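You operate a simulated robot arm through the tools that you are given. There is no shell and no other tool.

You run a simulated robot arm. Do the job below in one go: nothing can be reset, and whatever is moved stays where it is left.

## Task
Put things in order on the sawhorse table. At the end: the black bolt stands on top of the orange nozzle (marked "JET"); the black socket from the sawhorse table is in the grey bucket; the pink battery stands on top of the lantern shade; the white nozzle (marked "MIST") is in the drip tray; whatever was shut is shut again. Leave all else as you found it, and nothing knocked over.

It is judged by the outcome, as a careful person would: the job done as asked, and still so three seconds after it is handed in. It fails if anything else is knocked over, pushed out of place, dropped, spilled or broken.

## Robot
A 5-joint arm with a two-finger parallel gripper, fixed in place. Base frame: the origin is at the foot of the arm, x ahead of it, y to its left, z up; the work surface is at about z = 0. Units: m, degrees, N and s.
With the tool pointing down near the work surface it reaches from about 0.26 to 0.68 m from the base axis. Its first joint turns from -66.0 to 66.0 degrees. The tool tilts only in the upright plane through the base axis and itself; it spins freely about its own axis. Payload 2.9 kg.
The TCP is the grasp point between the finger pads, 0.03 m short of the fingertips. In the tool frame z runs along the fingers and y along their closing line. Largest opening 0.11 m; finger width 0.02, thickness 0.01; the body of the gripper, 0.048 by 0.112 m, starts 0.055 m behind the TCP.
Orientation is told as [roll, pitch, yaw] about the base's x, y, z axes, in that order, counted from this pose: with the fingers straight down and closing along the base's y, the tool's x points along the base's -x, its y along +y and its z along -z.

## Interface
- The arm moves only by the tool arm_command. Its argument "motion" is a list of rows, each a list of 3 entries, a list of its own where there are three numbers: the turn, a rotation vector about the tool's x, y, z in units of 5 degrees (1.0 is 5 degrees), then the shift along the tool's x, y, z in units of 30 mm (1.0 is 30 mm), then the closure, from 0 (fully open) to 1 (shut). In form: [[[ax, ay, az], [x, y, z], grip], ...]. A call has 1 to 20 rows; each row shifts and turns the commanded pose from where the row before left it, along the tool's axes as they then stand. A call with a number of a shift or a turn outside -1 to 1 is refused whole. Each row takes 0.2 s and may step no farther than 0.05 m and 8.6 degrees from the row before; otherwise, or with a gripper value out of range, the whole call is refused. A pose out of reach is approached as far as the arm can. The call stops where the force on the tool passes 40 N (or 10 N more than at its start, if that is more) or the arm is blocked; 0.2 s more then pass. The fingers move at their own pace (about 0.108 m/s each) and stop on an object; they squeeze with about 38 N. The grip force told is the motor's: it shows also when the fingers shut on nothing. Time passes only in rows, and 0.2 s behind the last, so rows that do not move let the fingers close. It gives the time, the measured TCP pose, the force on the tool (base axes), the opening and the grip force at its end, in the units of the frame above (readings bear some noise), with the torque about the TCP (base axes, N m) and any sound that the robot's microphone picked up.
- Cameras (640 x 400 px; columns grow to the right, rows downward): "scene" is fixed at [0.0305, -0.4517, 0.6028]; the picture's right is [0.81, -0.59, 0.00], its down [-0.35, -0.47, -0.81] and it looks along [0.48, 0.65, -0.59] (base axes); focal length 271 px, centre (320, 200). "wrist" rides on the gripper at [0.072, 0.017, -0.103] in the tool frame; the picture's right is [-0.23, 0.97, 0.00], its down [-0.76, -0.18, -0.62] and it looks along [-0.61, -0.14, 0.78] (tool axes); focal length 222 px, centre (320, 200). There is no depth. A picture from a camera that has moved, and an enlarged one, comes with that camera's place and axes in the base frame and with its lens.
- get_image(camera): a new picture of that camera. It takes no simulated time.
- enlarge(camera, box): a new picture of the part [left, top, right, bottom] of that camera's present view, enlarged. It takes no simulated time.
- job_done(): hands the job in; it is judged then, once.

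Places have to be worked out from the pictures, the camera data and where the tool is seen. Open the gripper and draw the arm clear of the work before you hand the job in, unless the task says otherwise.

The tools are called after "Emit:" as name(argument=value, ...) on one line, values as JSON. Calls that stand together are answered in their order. arm_command: Moves the arm, as the interface text tells. Its arguments: {"type":"object","properties":{"motion":{"type":"array"}},"required":["motion"]} The other tools are called the same way: get_image (camera) takes a picture; enlarge (camera, box) takes an enlarged picture of a part of a camera's view; job_done () hands the job in.

At the start:

```text
time: 0.0
tool_pos: [0.3972, -0.1337, 0.3924]
tool_rot: [0.0, 0.0, 0.1]
force: [-0.1, -0.2, -0.3]
ft_torque: [-0.01, 0.01, -0.01]
width: 0.1099
gripper_force: 0.1
```

scene: 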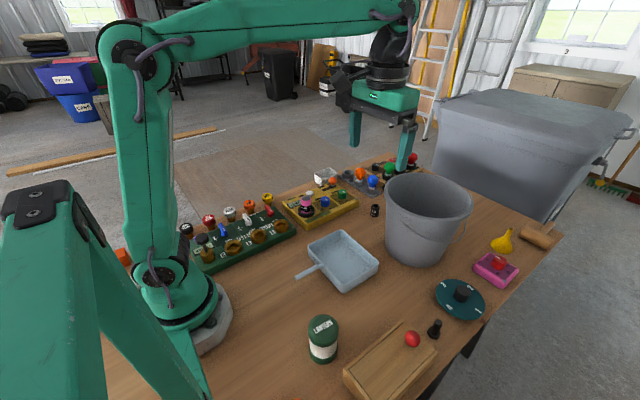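
wrist: 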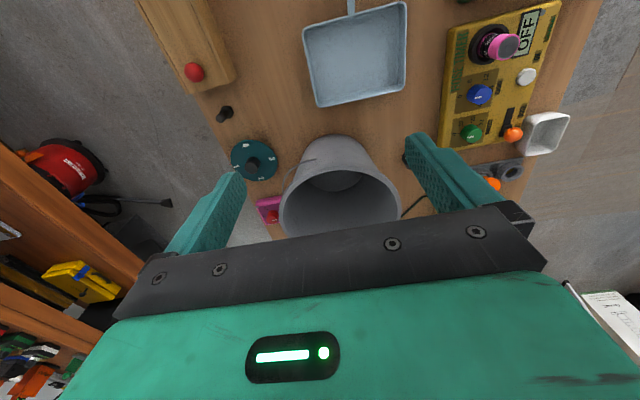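

I start by looking closely at the work area to identify the objects; nothing moves yet.

Emit:
enlarge(camera="scene", box=[170, 150, 330, 270])

Emit:
enlarge(camera="scene", box=[270, 140, 430, 240])

Emit:
enlarge(camera="scene", box=[280, 290, 460, 400])

Emit:
enlarge(camera="scene", box=[410, 210, 570, 330])

Emit:
enlarge(camera="wrist", box=[400, 0, 600, 200])

Emit:
enlarge(camera="wrist", box=[130, 0, 330, 240])

```text
3.33 times, centred on (250, 210) of scene
camera zoom: at [0.0305, -0.4517, 0.6028], right [0.81, -0.59, 0.0], down [-0.35, -0.47, -0.81], along [0.48, 0.65, -0.59], focal length 903 px, centre (553, 167)
```

zoom: 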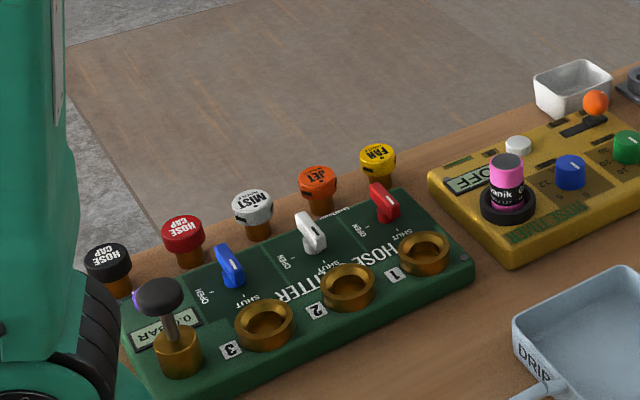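

```text
4.00 times, centred on (350, 190) of scene
camera zoom: at [0.0305, -0.4517, 0.6028], right [0.81, -0.59, 0.0], down [-0.35, -0.47, -0.81], along [0.48, 0.65, -0.59], focal length 1084 px, centre (200, 240)
```

zoom: 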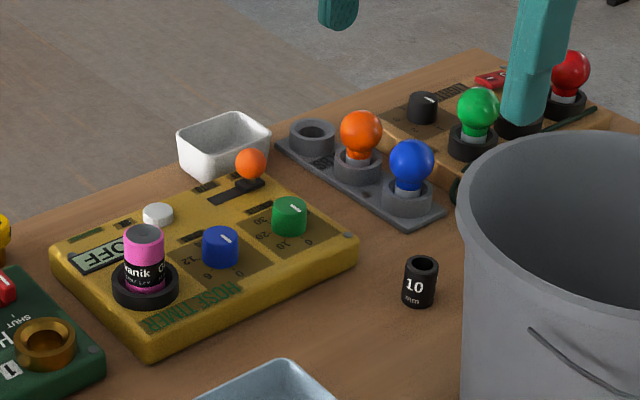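

```text
3.56 times, centred on (370, 345) of scene
camera zoom: at [0.0305, -0.4517, 0.6028], right [0.81, -0.59, 0.0], down [-0.35, -0.47, -0.81], along [0.48, 0.65, -0.59], focal length 963 px, centre (142, -316)
```

zoom: 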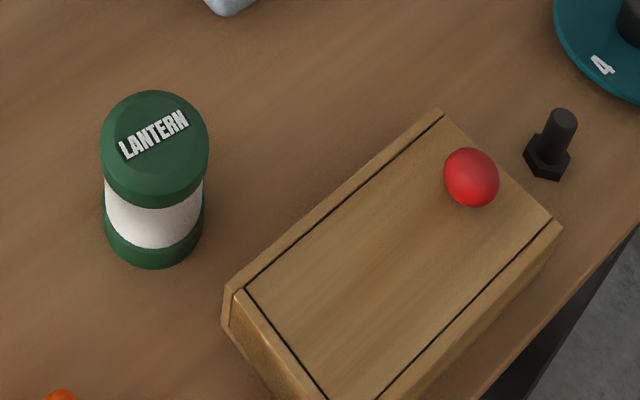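

```text
3.33 times, centred on (490, 270) of scene
camera zoom: at [0.0305, -0.4517, 0.6028], right [0.81, -0.59, 0.0], down [-0.35, -0.47, -0.81], along [0.48, 0.65, -0.59], focal length 903 px, centre (-247, -33)
```

zoom: 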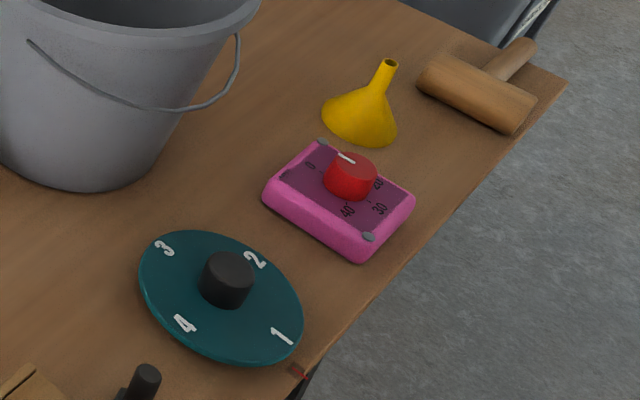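

```text
2.00 times, centred on (500, 100) of wrist
camera zoom: at [0.3241, -0.1162, 0.4945], right [0.23, 0.97, 0.0], down [0.76, -0.18, 0.62], along [0.61, -0.14, -0.78], focal length 444 px, centre (-40, 400)
```

zoom: 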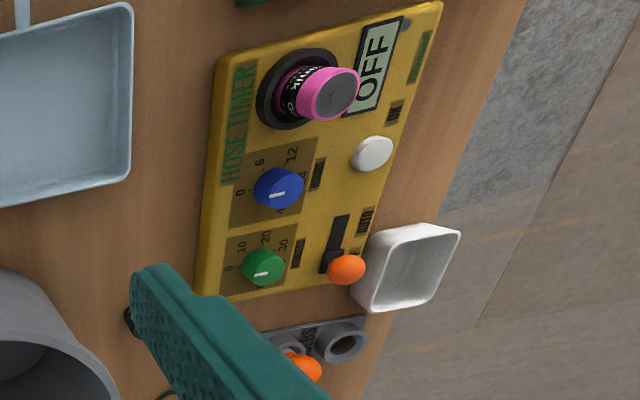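

```text
1.67 times, centred on (230, 120) of wrist
camera zoom: at [0.3241, -0.1162, 0.4945], right [0.23, 0.97, 0.0], down [0.76, -0.18, 0.62], along [0.61, -0.14, -0.78], focal length 370 px, centre (470, 333)
```

zoom: 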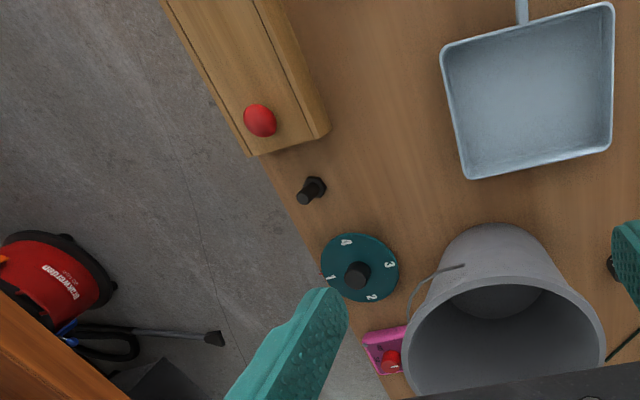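

The scene view gives rough places: bolt about (0.42,-0.35), lantern about (0.19,-0.24), socket about (0.62,0.03), MIST about (0.20,0.29), JET about (0.27,0.29), bucket rim about z 0.18. I move the arm at height toward the left to look at the splitter and timer with the wrist camera.

Emit:
arm_command(motion=[[[0, 0, 0], [0.47, 0.87, 0], 0], [[0, 0, 0], [0.47, 0.87, 0], 0], [[0, 0, 0], [0.47, 0.87, 0], 0], [[0, 0, 0], [0.47, 0.87, 0], 0], [[0, 0, 0], [0.47, 0.87, 0], 0], [[0, 0, 0], [0.47, 0.87, 0], 0], [[0, 0, 0], [0.47, 0.87, 0], 0], [[0, 0, -1], [0, 0, 0], 0], [[0, 0, -1], [0, 0, 0], 0], [[0, 0, -1], [0, 0, 0], 0], [[0, 0, -1], [0, 0, 0], 0], [[0, 0, -1], [0, 0, 0], 0], [[0, 0, -1], [0, 0, 0], 0], [[0, 0, -1], [0, 0, 0], 0], [[0, 0, -1], [0, 0, 0], 0], [[0, 0, -1], [0, 0, 0], 0], [[0, 0, -1], [0, 0, 0], 0], [[0, 0, -1], [0, 0, 0], 0], [[0, 0, -1], [0, 0, 0], 0]])

Emit:
get_image(camera="wrist")

Emit:
get_image(camera="scene")

```text
time: 4.0
tool_pos: [0.2981, 0.0495, 0.3925]
tool_rot: [0.0, 0.0, 60.2]
force: [-0.7, -0.3, 0.6]
ft_torque: [-0.02, 0.0, -0.03]
width: 0.1097
gripper_force: 0.1
```

```text
taken
camera wrist: at [0.2476, -0.0044, 0.4945], right [-0.73, 0.68, 0.0], down [0.53, 0.57, 0.62], along [0.43, 0.46, -0.78], focal length 222 px, centre (320, 200)
```

wrist: 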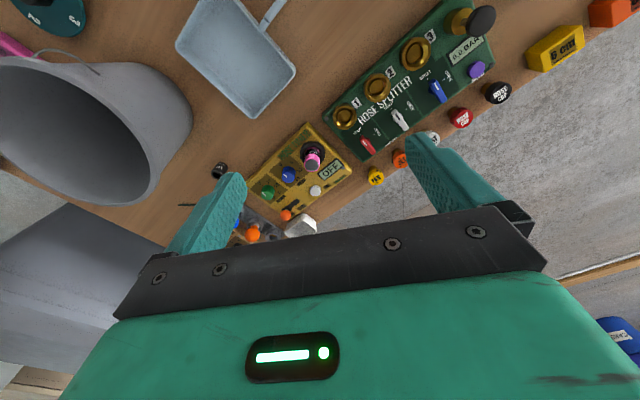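

```text
taken
```

scene: 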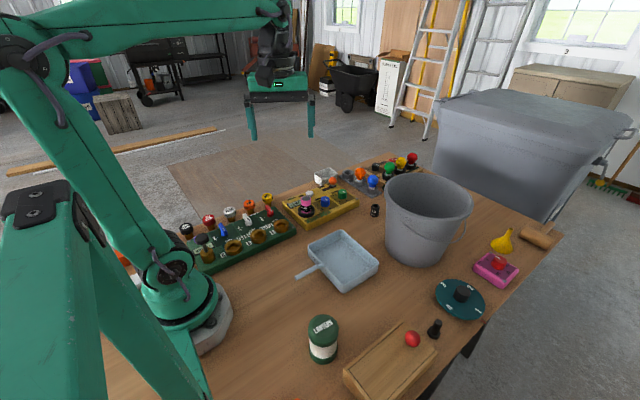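

The wrist view now shows the splitter, nozzles, timer and tray from above. I zoom in to read markings and geometry.

Emit:
enlarge(camera="wrist", box=[320, 0, 640, 200])

Emit:
enlarge(camera="wrist", box=[200, 110, 360, 250])

Emit:
enlarge(camera="scene", box=[350, 130, 450, 220])

```text
2.00 times, centred on (480, 100) of wrist
camera zoom: at [0.2476, -0.0044, 0.4945], right [-0.73, 0.68, 0.0], down [0.53, 0.57, 0.62], along [0.43, 0.46, -0.78], focal length 444 px, centre (0, 400)
```

zoom: 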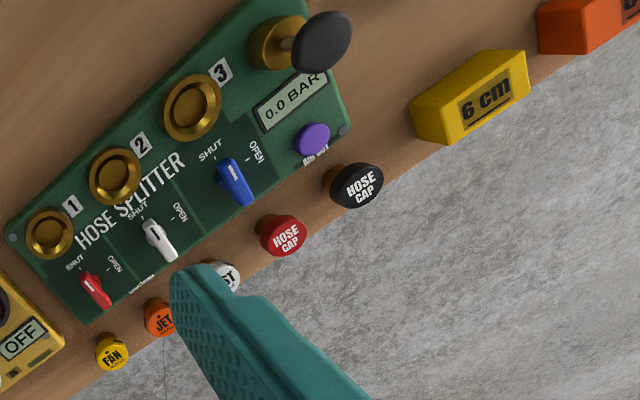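

```text
2.86 times, centred on (280, 180) of wrist
camera zoom: at [0.2476, -0.0044, 0.4945], right [-0.73, 0.68, 0.0], down [0.53, 0.57, 0.62], along [0.43, 0.46, -0.78], focal length 635 px, centre (434, 257)
```

zoom: 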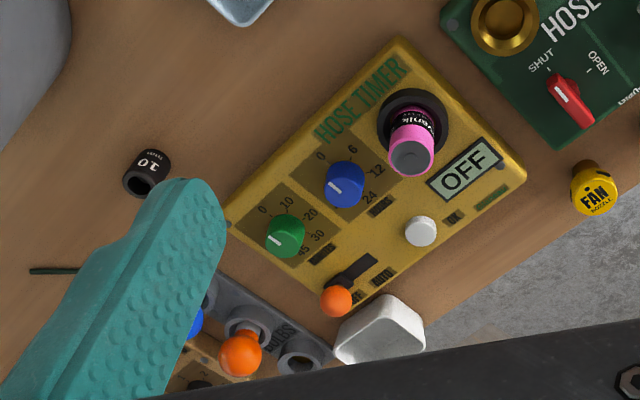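

```text
4.44 times, centred on (400, 175) of scene
camera zoom: at [0.0305, -0.4517, 0.6028], right [0.81, -0.59, 0.0], down [-0.35, -0.47, -0.81], along [0.48, 0.65, -0.59], focal length 1204 px, centre (-36, 311)
```

zoom: 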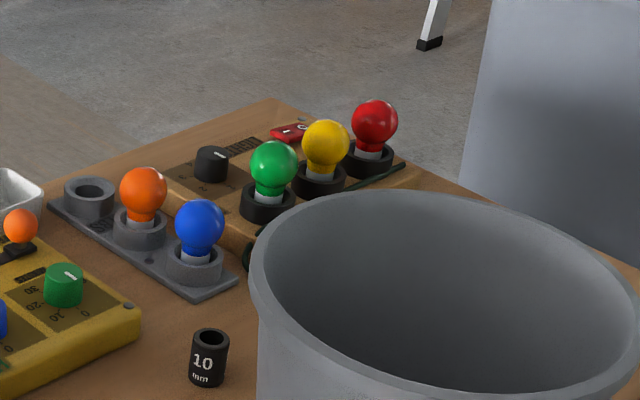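

The battery sits in the timer's round holder, and the nozzles stand in a row behind the splitter, roughly along y≈0.295. I move above the MIST/JET pair with a diagonal yaw of 45°, still well above everything, to locate them exactly.

Emit:
arm_command(motion=[[[0, 0, 1], [0, 0, 0], 0], [[0, 0, 1], [0, 0, 0], 0], [[0, 0, 1], [0, 0, 0], 0], [[0, 0, 0], [-0.54, 0.907, 0.719], 0], [[0, 0, 0], [-0.54, 0.907, 0.719], 0], [[0, 0, 0], [-0.54, 0.907, 0.719], 0], [[0, 0, 0], [-0.54, 0.907, 0.719], 0], [[0, 0, 0], [-0.54, 0.907, 0.719], 0], [[0, 0, 0], [-0.54, 0.907, 0.719], 0], [[0, 0, 0], [-0.54, 0.907, 0.719], 0], [[0, 0, 0], [-0.54, 0.907, 0.719], 0], [[0, 0, 0], [0, 0, 0], 0]])

Emit:
get_image(camera="wrist")

Emit:
enlarge(camera="wrist", box=[240, 0, 400, 200])

```text
time: 6.6
tool_pos: [0.2379, 0.296, 0.2189]
tool_rot: [-0.1, 0.0, 45.0]
force: [0.0, 0.0, -0.2]
ft_torque: [0.02, 0.0, 0.02]
width: 0.11
gripper_force: 0.0
```

```text
taken
camera wrist: at [0.1735, 0.2573, 0.3222], right [-0.53, 0.85, 0.0], down [0.66, 0.41, 0.62], along [0.53, 0.33, -0.78], focal length 222 px, centre (320, 200)
```

wrist: 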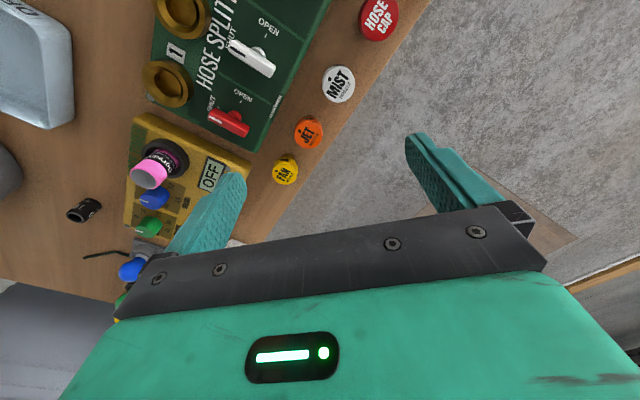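

```text
2.00 times, centred on (320, 100) of wrist
camera zoom: at [0.1735, 0.2573, 0.3222], right [-0.53, 0.85, 0.0], down [0.66, 0.41, 0.62], along [0.53, 0.33, -0.78], focal length 444 px, centre (320, 400)
```

zoom: 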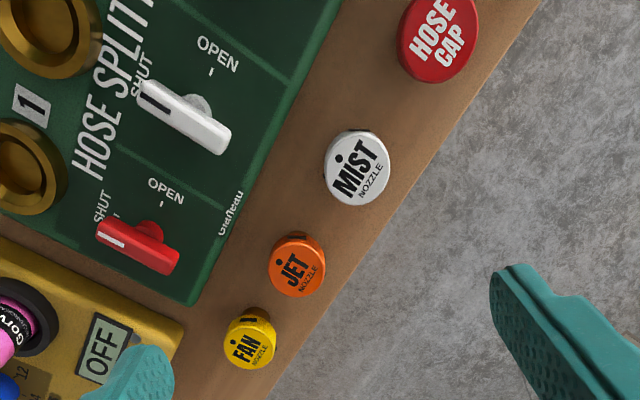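

MIST's top is near (0.21,0.306) and JET's near (0.28,0.305), both roughly 0.035-0.04 tall; the splitter's back edge is at y≈0.258. I lower over MIST to a hover at z≈0.12 for a closer look.

Emit:
arm_command(motion=[[[0, 0, 0], [0.097, 0.22, 0.824], 0], [[0, 0, 0], [0.097, 0.22, 0.824], 0], [[0, 0, 0], [0.097, 0.22, 0.824], 0], [[0, 0, 0], [0.097, 0.22, 0.824], 0], [[0, 0, 0], [0, 0, 0], 0]])

Emit:
get_image(camera="wrist")

Emit:
enlarge(camera="scene", box=[160, 130, 320, 250])

```text
time: 7.8
tool_pos: [0.2109, 0.3069, 0.1179]
tool_rot: [0.0, 0.0, 45.0]
force: [0.1, 0.4, -0.5]
ft_torque: [-0.02, 0.02, -0.04]
width: 0.11
gripper_force: 0.0
```

```text
taken
camera wrist: at [0.1469, 0.2673, 0.2201], right [-0.53, 0.85, 0.0], down [0.66, 0.41, 0.62], along [0.53, 0.33, -0.78], focal length 222 px, centre (320, 200)
```

wrist: 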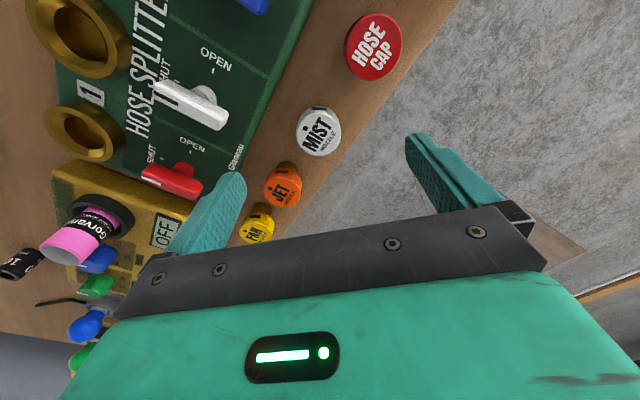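

```text
3.33 times, centred on (240, 190) of scene
camera zoom: at [0.0305, -0.4516, 0.6028], right [0.81, -0.59, 0.0], down [-0.35, -0.47, -0.81], along [0.48, 0.65, -0.59], focal length 903 px, centre (587, 233)
```

zoom: 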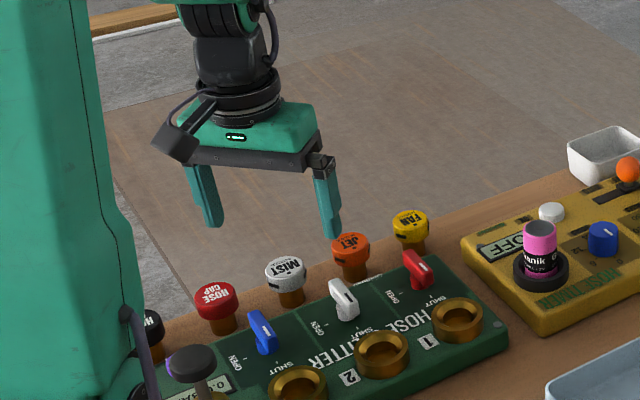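

MIST appears centred under the gripper (column ~318). I narrow the fingers to about 66 mm and descend around it slowly.

Emit:
arm_command(motion=[[[0, 0, 0], [0, 0, 0], 0.4], [[0, 0, 0], [0, 0, 0], 0.4], [[0, 0, 0], [0, 0, 0.6], 0.4], [[0, 0, 0], [0, 0, 0.6], 0.4], [[0, 0, 0], [0, 0, 0.6], 0.4], [[0, 0, 0], [0, 0, 0], 0.4]])

Emit:
get_image(camera="wrist")

Emit:
enlarge(camera="scene", box=[180, 150, 300, 240])

```text
time: 9.2
tool_pos: [0.2084, 0.3049, 0.0639]
tool_rot: [0.1, 0.0, 45.0]
force: [0.5, 0.5, 0.5]
ft_torque: [0.02, 0.01, -0.01]
width: 0.066
gripper_force: 0.1
```

```text
taken
camera wrist: at [0.1455, 0.2655, 0.1671], right [-0.53, 0.85, 0.0], down [0.66, 0.41, 0.62], along [0.53, 0.33, -0.78], focal length 222 px, centre (320, 200)
```

wrist: 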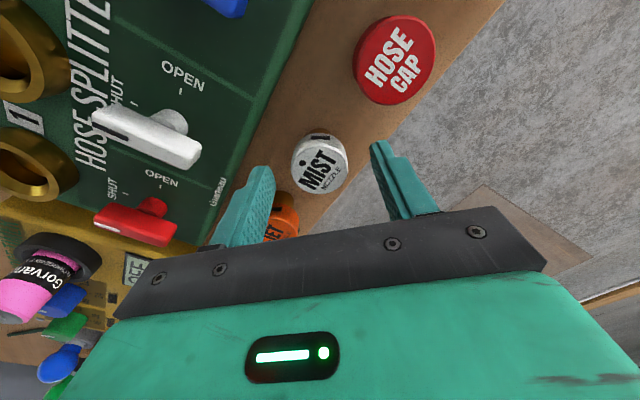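

```text
4.44 times, centred on (240, 195) of scene
camera zoom: at [0.0305, -0.4517, 0.6028], right [0.81, -0.59, 0.0], down [-0.35, -0.47, -0.81], along [0.48, 0.65, -0.59], focal length 1204 px, centre (676, 222)
```

zoom: 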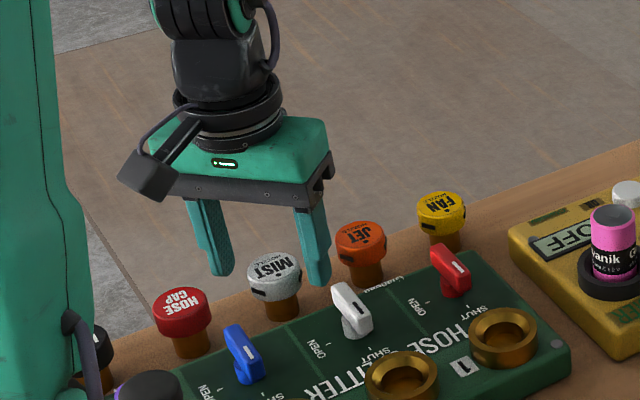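

The nozzle head sits centred between the fingers, top near z≈0.035. I go down 25 mm more and close on it.

Emit:
arm_command(motion=[[[0, 0, 0], [-0.03, 0, 0.3], 0.4], [[0, 0, 0], [-0.03, 0, 0.3], 0.4], [[0, 0, 0], [0, 0, 0.25], 0.4], [[0, 0, 0], [0, 0, 0], 0.4], [[0, 0, 0], [0, 0, 0], 0.55], [[0, 0, 0], [0, 0, 0], 0.7], [[0, 0, 0], [0, 0, 0], 0.85], [[0, 0, 0], [0, 0, 0], 1]])

Emit:
get_image(camera="wrist")

Emit:
enlarge(camera="scene", box=[180, 150, 300, 240])

```text
time: 11.0
tool_pos: [0.2107, 0.3063, 0.0405]
tool_rot: [0.0, 0.0, 45.0]
force: [0.0, -0.2, 0.2]
ft_torque: [-0.01, 0.02, -0.02]
width: 0.0365
gripper_force: 38.3
```

```text
taken
camera wrist: at [0.1473, 0.2675, 0.1427], right [-0.53, 0.85, 0.0], down [0.66, 0.41, 0.62], along [0.53, 0.33, -0.78], focal length 222 px, centre (320, 200)
```

wrist: 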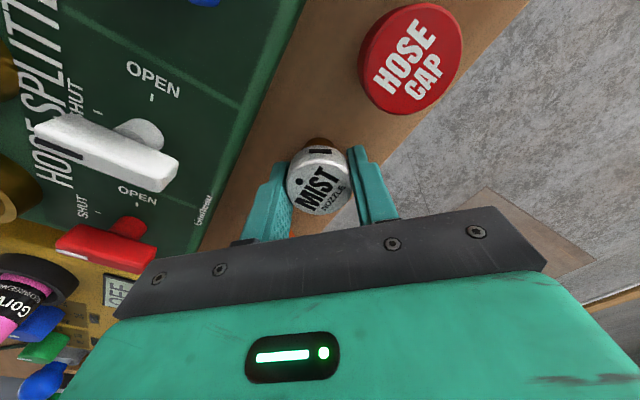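

```text
4.44 times, centred on (240, 195) of scene
camera zoom: at [0.0305, -0.4517, 0.6029], right [0.81, -0.59, 0.0], down [-0.35, -0.47, -0.81], along [0.48, 0.65, -0.59], focal length 1204 px, centre (676, 222)
```

zoom: 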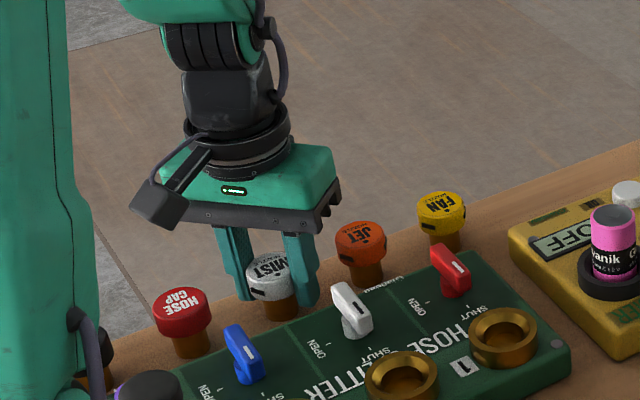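

The grip holds MIST (opening 36.5 mm, 38 N). I lift straight up slowly and check that it comes along.

Emit:
arm_command(motion=[[[0, 0, 0], [0, 0, -0.2], 1], [[0, 0, 0], [0, 0, -0.3], 1], [[0, 0, 0], [0, 0, -0.5], 1], [[0, 0, 0], [0, 0, -0.8], 1], [[0, 0, 0], [0, 0, -1], 1], [[0, 0, 0], [0, 0, -1], 1], [[0, 0, 0], [0, 0, -1], 1], [[0, 0, 0], [0, 0, 0], 1]])

Emit:
get_image(camera="wrist")

Emit:
get_image(camera="scene")

```text
time: 12.8
tool_pos: [0.2094, 0.3071, 0.1843]
tool_rot: [0.0, 0.0, 45.1]
force: [-0.4, 0.3, -0.1]
ft_torque: [0.0, 0.0, -0.01]
width: 0.0369
gripper_force: 38.2
```

```text
taken
camera wrist: at [0.1453, 0.2679, 0.2873], right [-0.53, 0.85, 0.0], down [0.66, 0.41, 0.62], along [0.53, 0.33, -0.78], focal length 222 px, centre (320, 200)
```

wrist: 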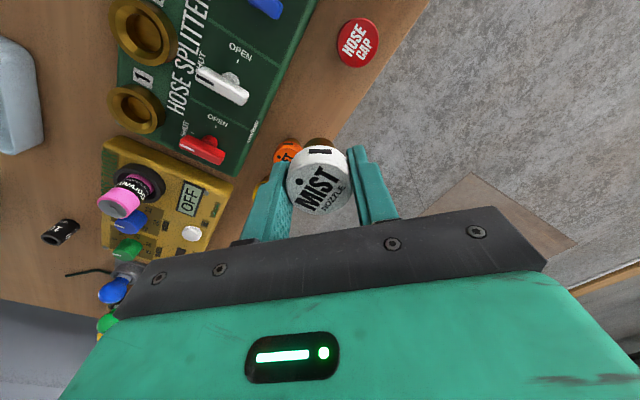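

```text
taken
```

scene: 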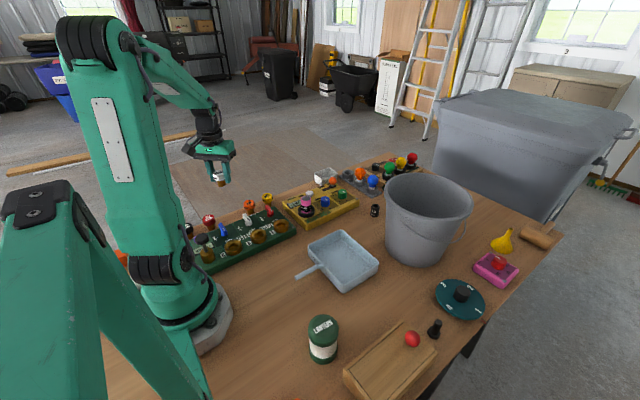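

MIST came free cleanly. I carry it at height toward the tray centre, estimated at (0.39,-0.064).

Emit:
arm_command(motion=[[[0, 0, 0], [0.3207, -0.929, 0], 1], [[0, 0, 0], [0.3207, -0.929, 0], 1], [[0, 0, 0], [0.3207, -0.929, 0], 1], [[0, 0, 0], [0.3207, -0.929, 0], 1], [[0, 0, 0], [0.3207, -0.929, 0], 1], [[0, 0, 0], [0.3207, -0.929, 0], 1], [[0, 0, 0], [0.3207, -0.929, 0], 1], [[0, 0, 0], [0.3207, -0.929, 0], 1], [[0, 0, 0], [0.3207, -0.929, 0], 1], [[0, 0, 0], [0.3207, -0.929, 0], 1], [[0, 0, 0], [0.3207, -0.929, 0], 1], [[0, 0, 0], [0.3207, -0.929, 0], 1], [[0, 0, 0], [0.3207, -0.929, 0], 1], [[0, 0, 0], [0.3207, -0.929, 0], 1], [[0, 0, 0], [0, 0, 0], 1]])

Emit:
get_image(camera="wrist")

Emit:
get_image(camera="scene")

```text
time: 16.0
tool_pos: [0.3892, -0.0646, 0.1855]
tool_rot: [0.1, 0.0, 45.1]
force: [0.2, -0.4, 0.3]
ft_torque: [0.01, 0.02, 0.01]
width: 0.0367
gripper_force: 38.3
```

```text
taken
camera wrist: at [0.3262, -0.104, 0.2884], right [-0.53, 0.85, 0.0], down [0.66, 0.41, 0.62], along [0.53, 0.33, -0.78], focal length 222 px, centre (320, 200)
```

wrist: 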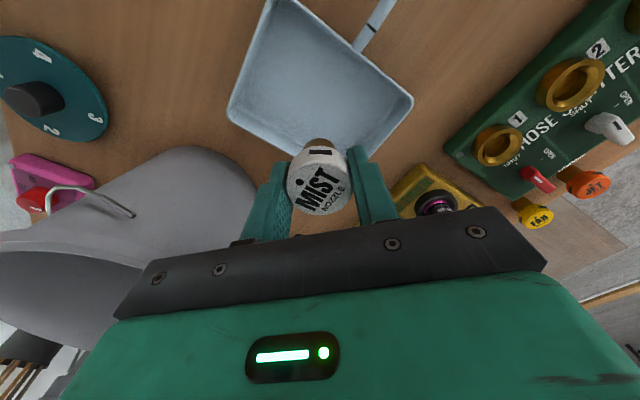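

```text
taken
```

scene: 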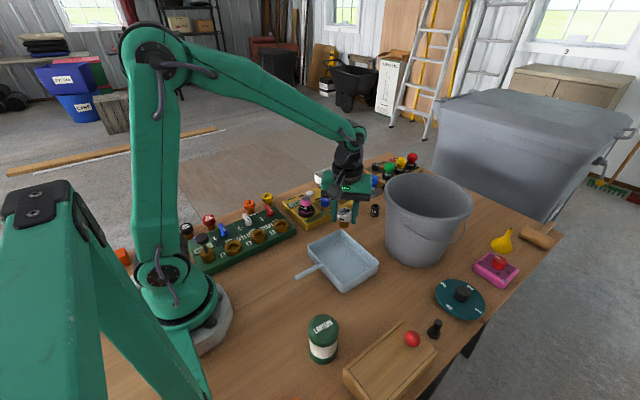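

The landing point on the tool axis falls at the tray's middle. I descend until the nozzle's foot is just above the tray floor.

Emit:
arm_command(motion=[[[0, 0, 0], [0, 0, 0.9], 1], [[0, 0, 0], [0, 0, 0.9], 1], [[0, 0, 0], [0, 0, 0.9], 1], [[0, 0, 0], [0, 0, 0.9], 1], [[0, 0, 0], [0, 0, 0.7], 1], [[0, 0, 0], [0, 0, 0], 1]])

Emit:
enlarge(camera="scene", box=[280, 180, 420, 300])

Emit:
get_image(camera="wrist")

```text
time: 17.4
tool_pos: [0.3919, -0.0648, 0.0577]
tool_rot: [0.0, 0.1, 45.0]
force: [-0.3, -0.3, -1.1]
ft_torque: [0.0, 0.01, 0.01]
width: 0.0368
gripper_force: 38.0
```

```text
3.33 times, centred on (350, 240) of scene
camera zoom: at [0.0305, -0.4517, 0.6028], right [0.81, -0.59, 0.0], down [-0.35, -0.47, -0.81], along [0.48, 0.65, -0.59], focal length 903 px, centre (220, 67)
```

zoom: 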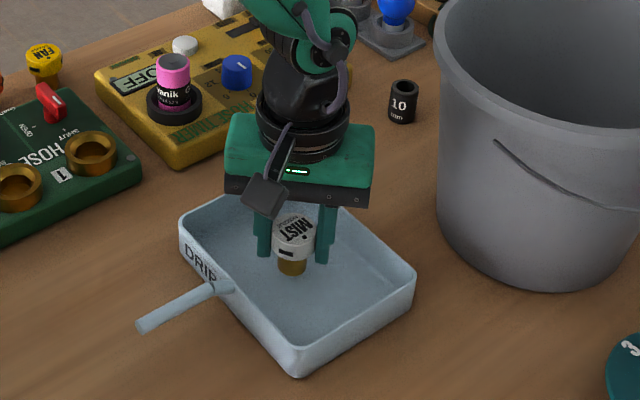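

```text
taken
camera wrist: at [0.3274, -0.1035, 0.1592], right [-0.53, 0.85, 0.0], down [0.66, 0.41, 0.62], along [0.53, 0.33, -0.78], focal length 222 px, centre (320, 200)
```

wrist: 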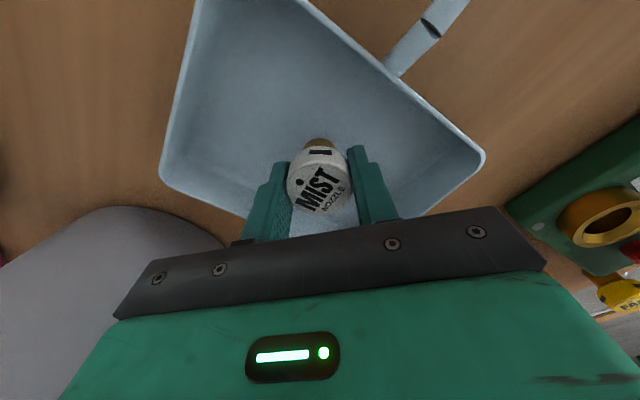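

Clear of the tray walls; a bit lower now, in 3 mm steps, watching the force.

Emit:
arm_command(motion=[[[0, 0, 0], [0, 0, 0.1], 1], [[0, 0, 0], [0, 0, 0.1], 1], [[0, 0, 0], [0, 0, 0.1], 1], [[0, 0, 0], [0, 0, 0], 1]])

```text
time: 18.4
tool_pos: [0.3914, -0.065, 0.0483]
tool_rot: [0.0, 0.0, 45.1]
force: [-0.3, -0.2, -0.7]
ft_torque: [-0.02, -0.02, 0.01]
width: 0.0367
gripper_force: 38.0
```

No contact yet; I keep stepping down in 1.5 mm steps.

Emit:
arm_command(motion=[[[0, 0, 0], [0, 0, 0.05], 1], [[0, 0, 0], [0, 0, 0.05], 1], [[0, 0, 0], [0, 0, 0], 1]])

Emit:
enlarge(camera="scene", box=[310, 200, 390, 270])

```text
time: 19.2
tool_pos: [0.3916, -0.0631, 0.0428]
tool_rot: [0.0, 0.0, 45.0]
force: [-0.6, -0.3, -0.8]
ft_torque: [0.02, 0.0, -0.05]
width: 0.0367
gripper_force: 37.6
```

```text
5.71 times, centred on (350, 235) of scene
camera zoom: at [0.0305, -0.4517, 0.6028], right [0.81, -0.59, 0.0], down [-0.35, -0.47, -0.81], along [0.48, 0.65, -0.59], focal length 1548 px, centre (149, 0)
```

zoom: 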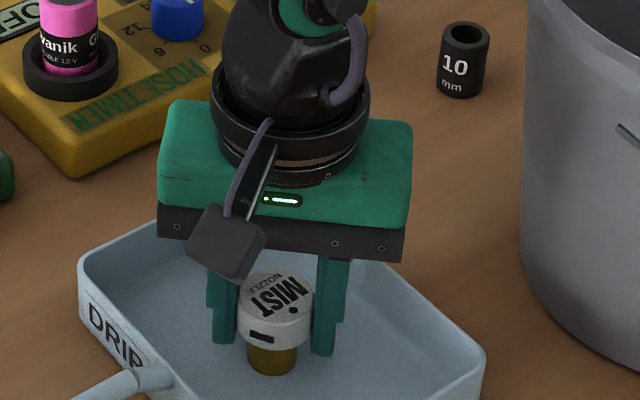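

Still no contact force at about z 0.043-0.045; two more 1.2 mm steps.

Emit:
arm_command(motion=[[[0, 0, 0], [0, 0, 0.04], 1], [[0, 0, 0], [0, 0, 0], 1]])

Emit:
arm_command(motion=[[[0, 0, 0], [0, 0, 0.04], 1], [[0, 0, 0], [0, 0, 0], 1]])

```text
time: 19.8
tool_pos: [0.392, -0.0652, 0.0435]
tool_rot: [-0.1, -0.1, 45.1]
force: [-7.1, 0.4, 22.1]
ft_torque: [0.0, 0.34, 0.0]
width: 0.0367
gripper_force: 38.5
```

```text
time: 20.4
tool_pos: [0.3918, -0.0652, 0.0413]
tool_rot: [-0.1, -0.1, 45.0]
force: [-7.8, 5.9, 34.1]
ft_torque: [0.19, 0.35, -0.03]
width: 0.0367
gripper_force: 37.5
```

Contact was made (34 N). I back off a touch to relax the push, then open the fingers gently.

Emit:
arm_command(motion=[[[0, 0, 0], [0, 0, -0.05], 1], [[0, 0, 0], [0, 0, 0], 1]])

Emit:
arm_command(motion=[[[0, 0, 0], [0, 0, 0], 0.6], [[0, 0, 0], [0, 0, 0], 0.5], [[0, 0, 0], [0, 0, 0], 0.4], [[0, 0, 0], [0, 0, 0], 0.4]])

Emit:
get_image(camera="wrist")

Emit:
enlarge(camera="scene", box=[310, 200, 390, 270])

```text
time: 21.0
tool_pos: [0.391, -0.066, 0.0427]
tool_rot: [0.0, -0.1, 45.0]
force: [2.5, -0.7, 5.1]
ft_torque: [-0.01, -0.08, -0.04]
width: 0.0366
gripper_force: 38.3
```

```text
time: 22.0
tool_pos: [0.3905, -0.0658, 0.0436]
tool_rot: [0.1, 0.0, 45.1]
force: [-0.4, 0.3, 1.0]
ft_torque: [0.0, 0.0, -0.04]
width: 0.0661
gripper_force: 0.1
```

```text
taken
camera wrist: at [0.3284, -0.1041, 0.1457], right [-0.53, 0.85, 0.0], down [0.66, 0.41, 0.62], along [0.53, 0.33, -0.78], focal length 222 px, centre (320, 200)
```

wrist: 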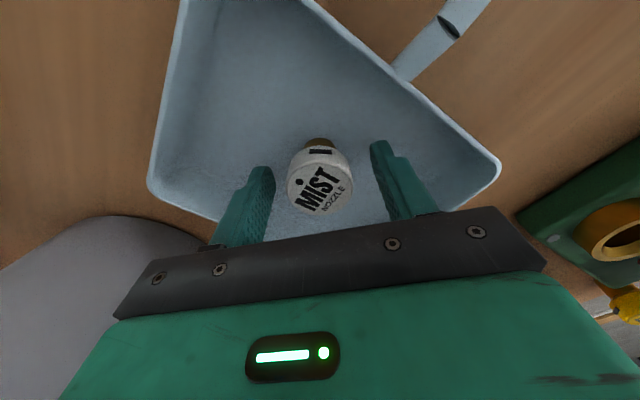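

```text
5.71 times, centred on (350, 235) of scene
camera zoom: at [0.0305, -0.4517, 0.6028], right [0.81, -0.59, 0.0], down [-0.35, -0.47, -0.81], along [0.48, 0.65, -0.59], focal length 1548 px, centre (149, 0)
```

zoom: 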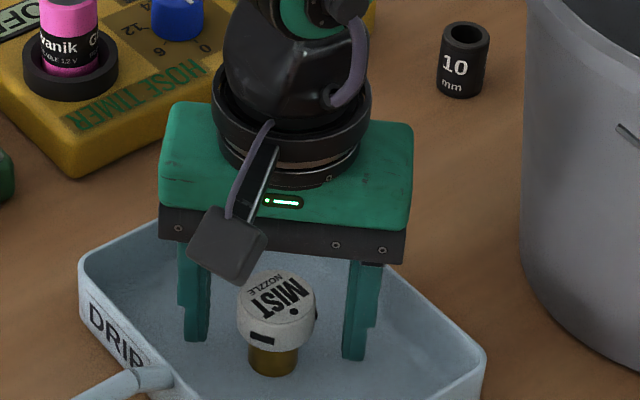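

MIST stands upright in the tray. I raise the arm straight up, then move across toward the bolt.

Emit:
arm_command(motion=[[[0, 0, 0], [0, 0, -0.4], 0.4], [[0, 0, 0], [0, 0, -0.8], 0.4], [[0, 0, 0], [0, 0, -1], 0.4], [[0, 0, 0], [0, 0, -1], 0.4], [[0, 0, 0], [0, 0, -1], 0.2], [[0, 0, 0], [0, 0, -0.8], 0], [[0, 0, 0], [0.757, -0.825, 0], 0], [[0, 0, 0], [0.757, -0.825, 0], 0], [[0, 0, 0], [0.757, -0.825, 0], 0], [[0, 0, 0], [0.757, -0.825, 0], 0], [[0, 0, 0], [0.757, -0.825, 0], 0], [[0, 0, 0], [0.757, -0.825, 0], 0], [[0, 0, 0], [0.757, -0.825, 0], 0]])

Emit:
arm_command(motion=[[[0, 0, 1], [0, 0, 0], 0], [[0, 0, 1], [0, 0, 0], 0], [[0, 0, 1], [0, 0, 0], 0], [[0, 0, 1], [0, 0, 0], 0], [[0, 0, 1], [0, 0, 0], 0], [[0, 0, 1], [0, 0, 0], 0], [[0, 0, 1], [0, 0, 0], 0], [[0, 0, 1], [0, 0, 0], 0], [[0, 0, 1], [0, 0, 0], 0], [[0, 0, 0], [0, 0, 0], 0]])

Emit:
get_image(camera="wrist")

Emit:
get_image(camera="scene")

```text
time: 24.8
tool_pos: [0.4014, -0.2991, 0.1949]
tool_rot: [0.0, 0.0, 45.0]
force: [0.0, 0.5, 0.4]
ft_torque: [-0.04, -0.01, 0.01]
width: 0.11
gripper_force: 0.0
```

```text
time: 27.0
tool_pos: [0.4019, -0.2994, 0.192]
tool_rot: [0.0, 0.1, -0.1]
force: [-0.3, 0.2, -0.1]
ft_torque: [-0.01, 0.02, 0.01]
width: 0.1102
gripper_force: 0.1
```

```text
taken
camera wrist: at [0.3291, -0.2826, 0.295], right [0.23, 0.97, 0.0], down [0.76, -0.18, 0.62], along [0.61, -0.14, -0.78], focal length 222 px, centre (320, 200)
```

wrist: 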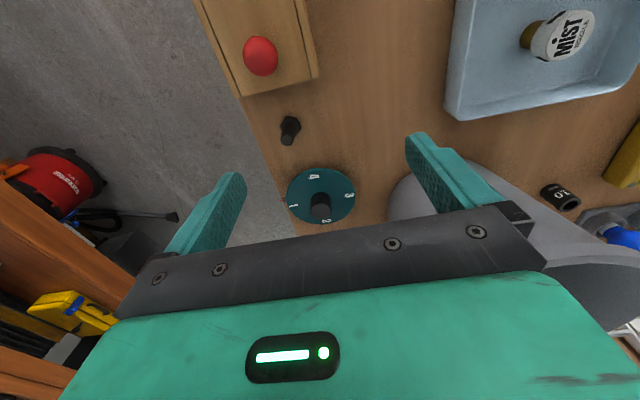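

```text
taken
```

scene: 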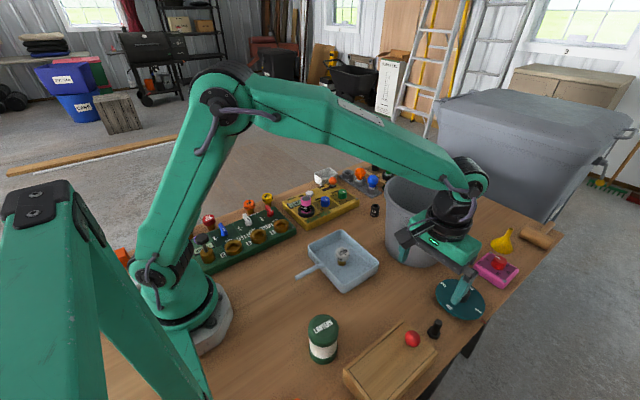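

The bolt is visible at about (289,130) in the wrist view, between box and dial. I zoom in for exact pixels and to check MIST.

Emit:
enlarge(camera="wrist", box=[240, 80, 340, 160])

Emit:
enlarge(camera="scene", box=[290, 210, 400, 300])

Emit:
enlarge(camera="scene", box=[390, 300, 470, 370])

```text
5.00 times, centred on (290, 120) of wrist
camera zoom: at [0.3291, -0.2826, 0.295], right [0.23, 0.97, 0.0], down [0.76, -0.18, 0.62], along [0.61, -0.14, -0.78], focal length 1111 px, centre (470, 600)
```

zoom: 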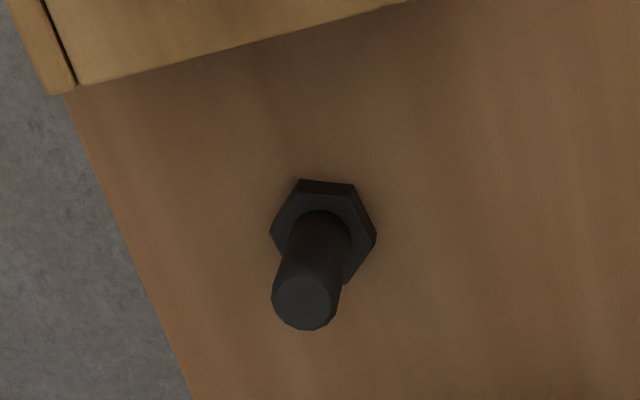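

```text
4.44 times, centred on (345, 255) of scene
camera zoom: at [0.0305, -0.4517, 0.6028], right [0.81, -0.59, 0.0], down [-0.35, -0.47, -0.81], along [0.48, 0.65, -0.59], focal length 1204 px, centre (209, -44)
```

zoom: 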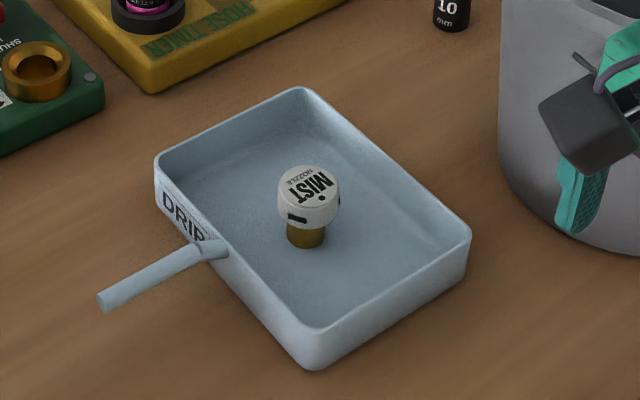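

```text
5.71 times, centred on (430, 335) of scene
camera zoom: at [0.0305, -0.4517, 0.6028], right [0.81, -0.59, 0.0], down [-0.35, -0.47, -0.81], along [0.48, 0.65, -0.59], focal length 1548 px, centre (-309, -571)
```

zoom: 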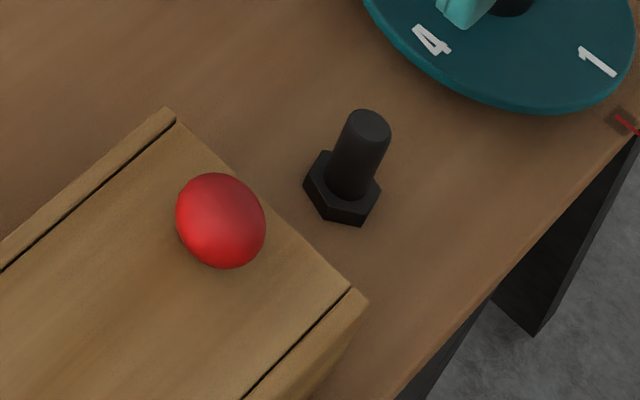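

MIST stands upright in the tray. The bolt stands at about (0.4235,-0.344), roughly 50 mm tall with a 26 mm head; I hover over it.

Emit:
arm_command(motion=[[[0, 0, 0], [-0.24, -0.496, 0.9], 0], [[0, 0, 0], [-0.24, -0.496, 0.9], 0.2], [[0, 0, 0], [-0.24, -0.496, 0.9], 0.45], [[0, 0, 0], [0, 0, 0], 0.5], [[0, 0, 0], [0, 0, 0], 0.5]])

Emit:
get_image(camera="wrist")

Emit:
enlarge(camera="wrist", box=[270, 100, 370, 180])

```text
time: 28.2
tool_pos: [0.4231, -0.347, 0.1112]
tool_rot: [0.0, -0.1, 0.0]
force: [-0.5, -0.3, -0.4]
ft_torque: [0.03, 0.03, 0.02]
width: 0.055
gripper_force: 0.1
```

```text
taken
camera wrist: at [0.3503, -0.3289, 0.2143], right [0.23, 0.97, 0.0], down [0.76, -0.18, 0.62], along [0.61, -0.14, -0.78], focal length 222 px, centre (320, 200)
```

wrist: 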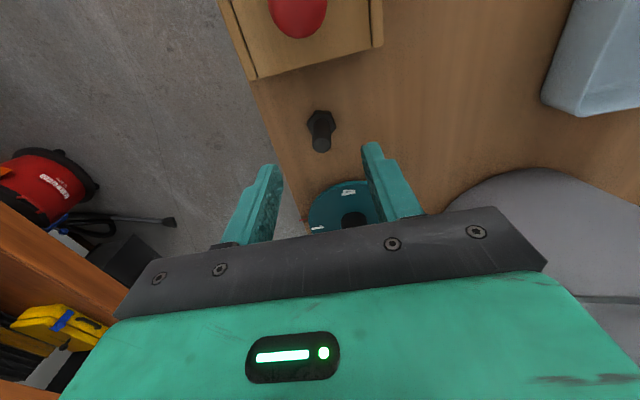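

```text
5.00 times, centred on (320, 140) of wrist
camera zoom: at [0.3503, -0.3289, 0.2143], right [0.23, 0.97, 0.0], down [0.76, -0.18, 0.62], along [0.61, -0.14, -0.78], focal length 1111 px, centre (320, 500)
```

zoom: 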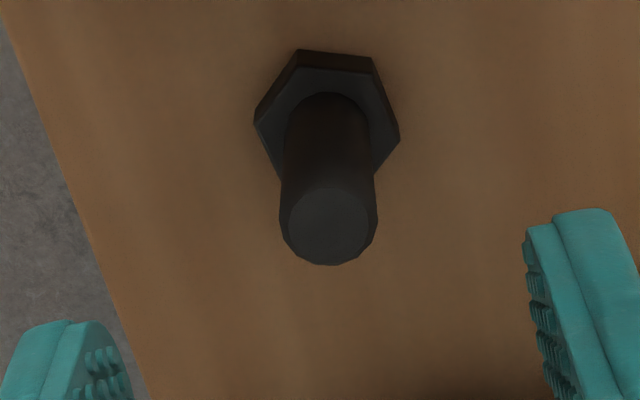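

The bolt is centred between the fingers (column 321). I descend to z≈0.047 so the tips stay above the head, then close on the shank.

Emit:
arm_command(motion=[[[0, 0, 0], [0, 0.04, 0.7], 0.5], [[0, 0, 0], [0, 0, 0.7], 0.5], [[0, 0, 0], [0, 0, 0.5], 0.5], [[0, 0, 0], [0, 0, 0.23], 0.5], [[0, 0, 0], [0, 0, 0], 0.5]])

Emit:
get_image(camera="wrist")

Emit:
enlarge(camera="scene", box=[380, 270, 480, 370])

```text
time: 29.4
tool_pos: [0.4235, -0.3436, 0.0468]
tool_rot: [0.0, -0.1, 0.0]
force: [-0.7, -0.2, -0.6]
ft_torque: [0.02, -0.03, -0.02]
width: 0.0551
gripper_force: 0.1
```

```text
taken
camera wrist: at [0.3502, -0.3265, 0.1501], right [0.23, 0.97, 0.0], down [0.76, -0.18, 0.62], along [0.61, -0.14, -0.78], focal length 222 px, centre (320, 200)
```

wrist: 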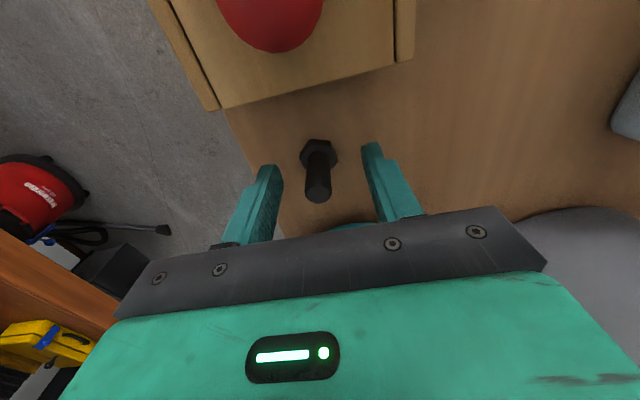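

```text
4.00 times, centred on (430, 320) of scene
camera zoom: at [0.0305, -0.4517, 0.6028], right [0.81, -0.59, 0.0], down [-0.35, -0.47, -0.81], along [0.48, 0.65, -0.59], focal length 1084 px, centre (-120, -280)
```

zoom: 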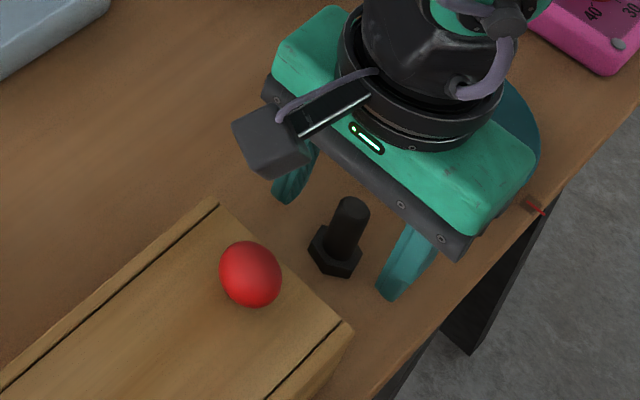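

The bolt lies right on the line between the fingertips. I close on the shank.

Emit:
arm_command(motion=[[[0, 0, 0], [0, 0, 0], 0.6], [[0, 0, 0], [0, 0, 0], 0.7], [[0, 0, 0], [0, 0, 0], 0.8], [[0, 0, 0], [0, 0, 0], 0.9], [[0, 0, 0], [0, 0, 0], 1], [[0, 0, 0], [0, 0, 0], 1]])

Emit:
get_image(camera="wrist")

```text
time: 30.8
tool_pos: [0.4227, -0.3434, 0.0478]
tool_rot: [-0.1, 0.0, 0.1]
force: [0.0, 0.1, 0.2]
ft_torque: [0.01, -0.02, 0.02]
width: 0.0145
gripper_force: 37.8
```

```text
taken
camera wrist: at [0.3502, -0.3265, 0.1503], right [0.23, 0.97, 0.0], down [0.76, -0.18, 0.62], along [0.61, -0.14, -0.78], focal length 222 px, centre (320, 200)
```

wrist: 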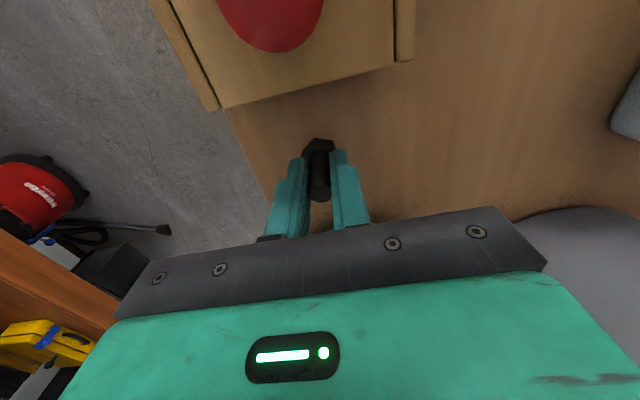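

The shank is gripped (14.5 mm). I lift it straight up and take a look.

Emit:
arm_command(motion=[[[0, 0, 0], [0, 0, -0.3], 1], [[0, 0, 0], [0, 0, -0.6], 1], [[0, 0, 0], [0, 0, -1], 1], [[0, 0, 0], [0, 0, -1], 1], [[0, 0, 0], [0, 0, -1], 1], [[0, 0, 0], [0, 0, -1], 1], [[0, 0, 0], [0, 0, -0.5], 1], [[0, 0, 0], [0, 0, 0], 1]])

Emit:
enlarge(camera="wrist", box=[260, 110, 380, 230])

Emit:
enlarge(camera="scene", box=[380, 200, 500, 320])

```text
time: 32.6
tool_pos: [0.4231, -0.3435, 0.2105]
tool_rot: [0.1, 0.0, 0.0]
force: [0.1, 0.0, -1.0]
ft_torque: [0.01, -0.01, 0.01]
width: 0.0148
gripper_force: 37.8
```

```text
3.33 times, centred on (320, 170) of wrist
camera zoom: at [0.3491, -0.3278, 0.3121], right [0.23, 0.97, 0.0], down [0.76, -0.18, 0.62], along [0.61, -0.14, -0.78], focal length 740 px, centre (320, 300)
```

zoom: 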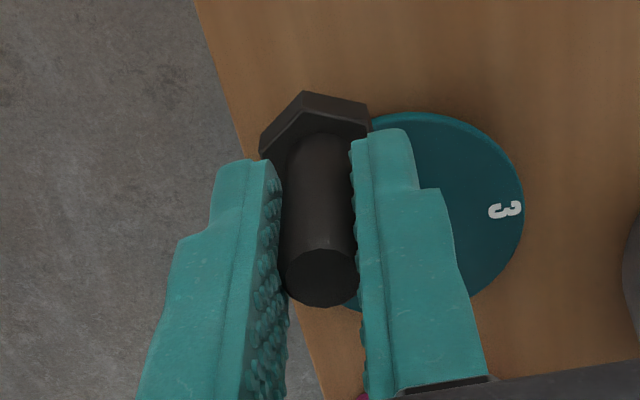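

```text
3.33 times, centred on (440, 260) of scene
camera zoom: at [0.0305, -0.4517, 0.6028], right [0.81, -0.59, 0.0], down [-0.35, -0.47, -0.81], along [0.48, 0.65, -0.59], focal length 903 px, centre (-80, 0)
```

zoom: 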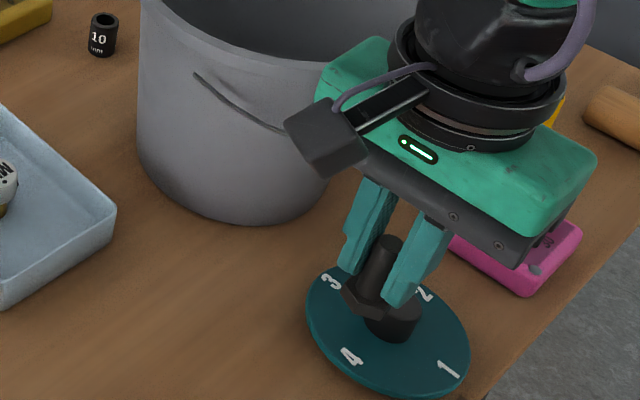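

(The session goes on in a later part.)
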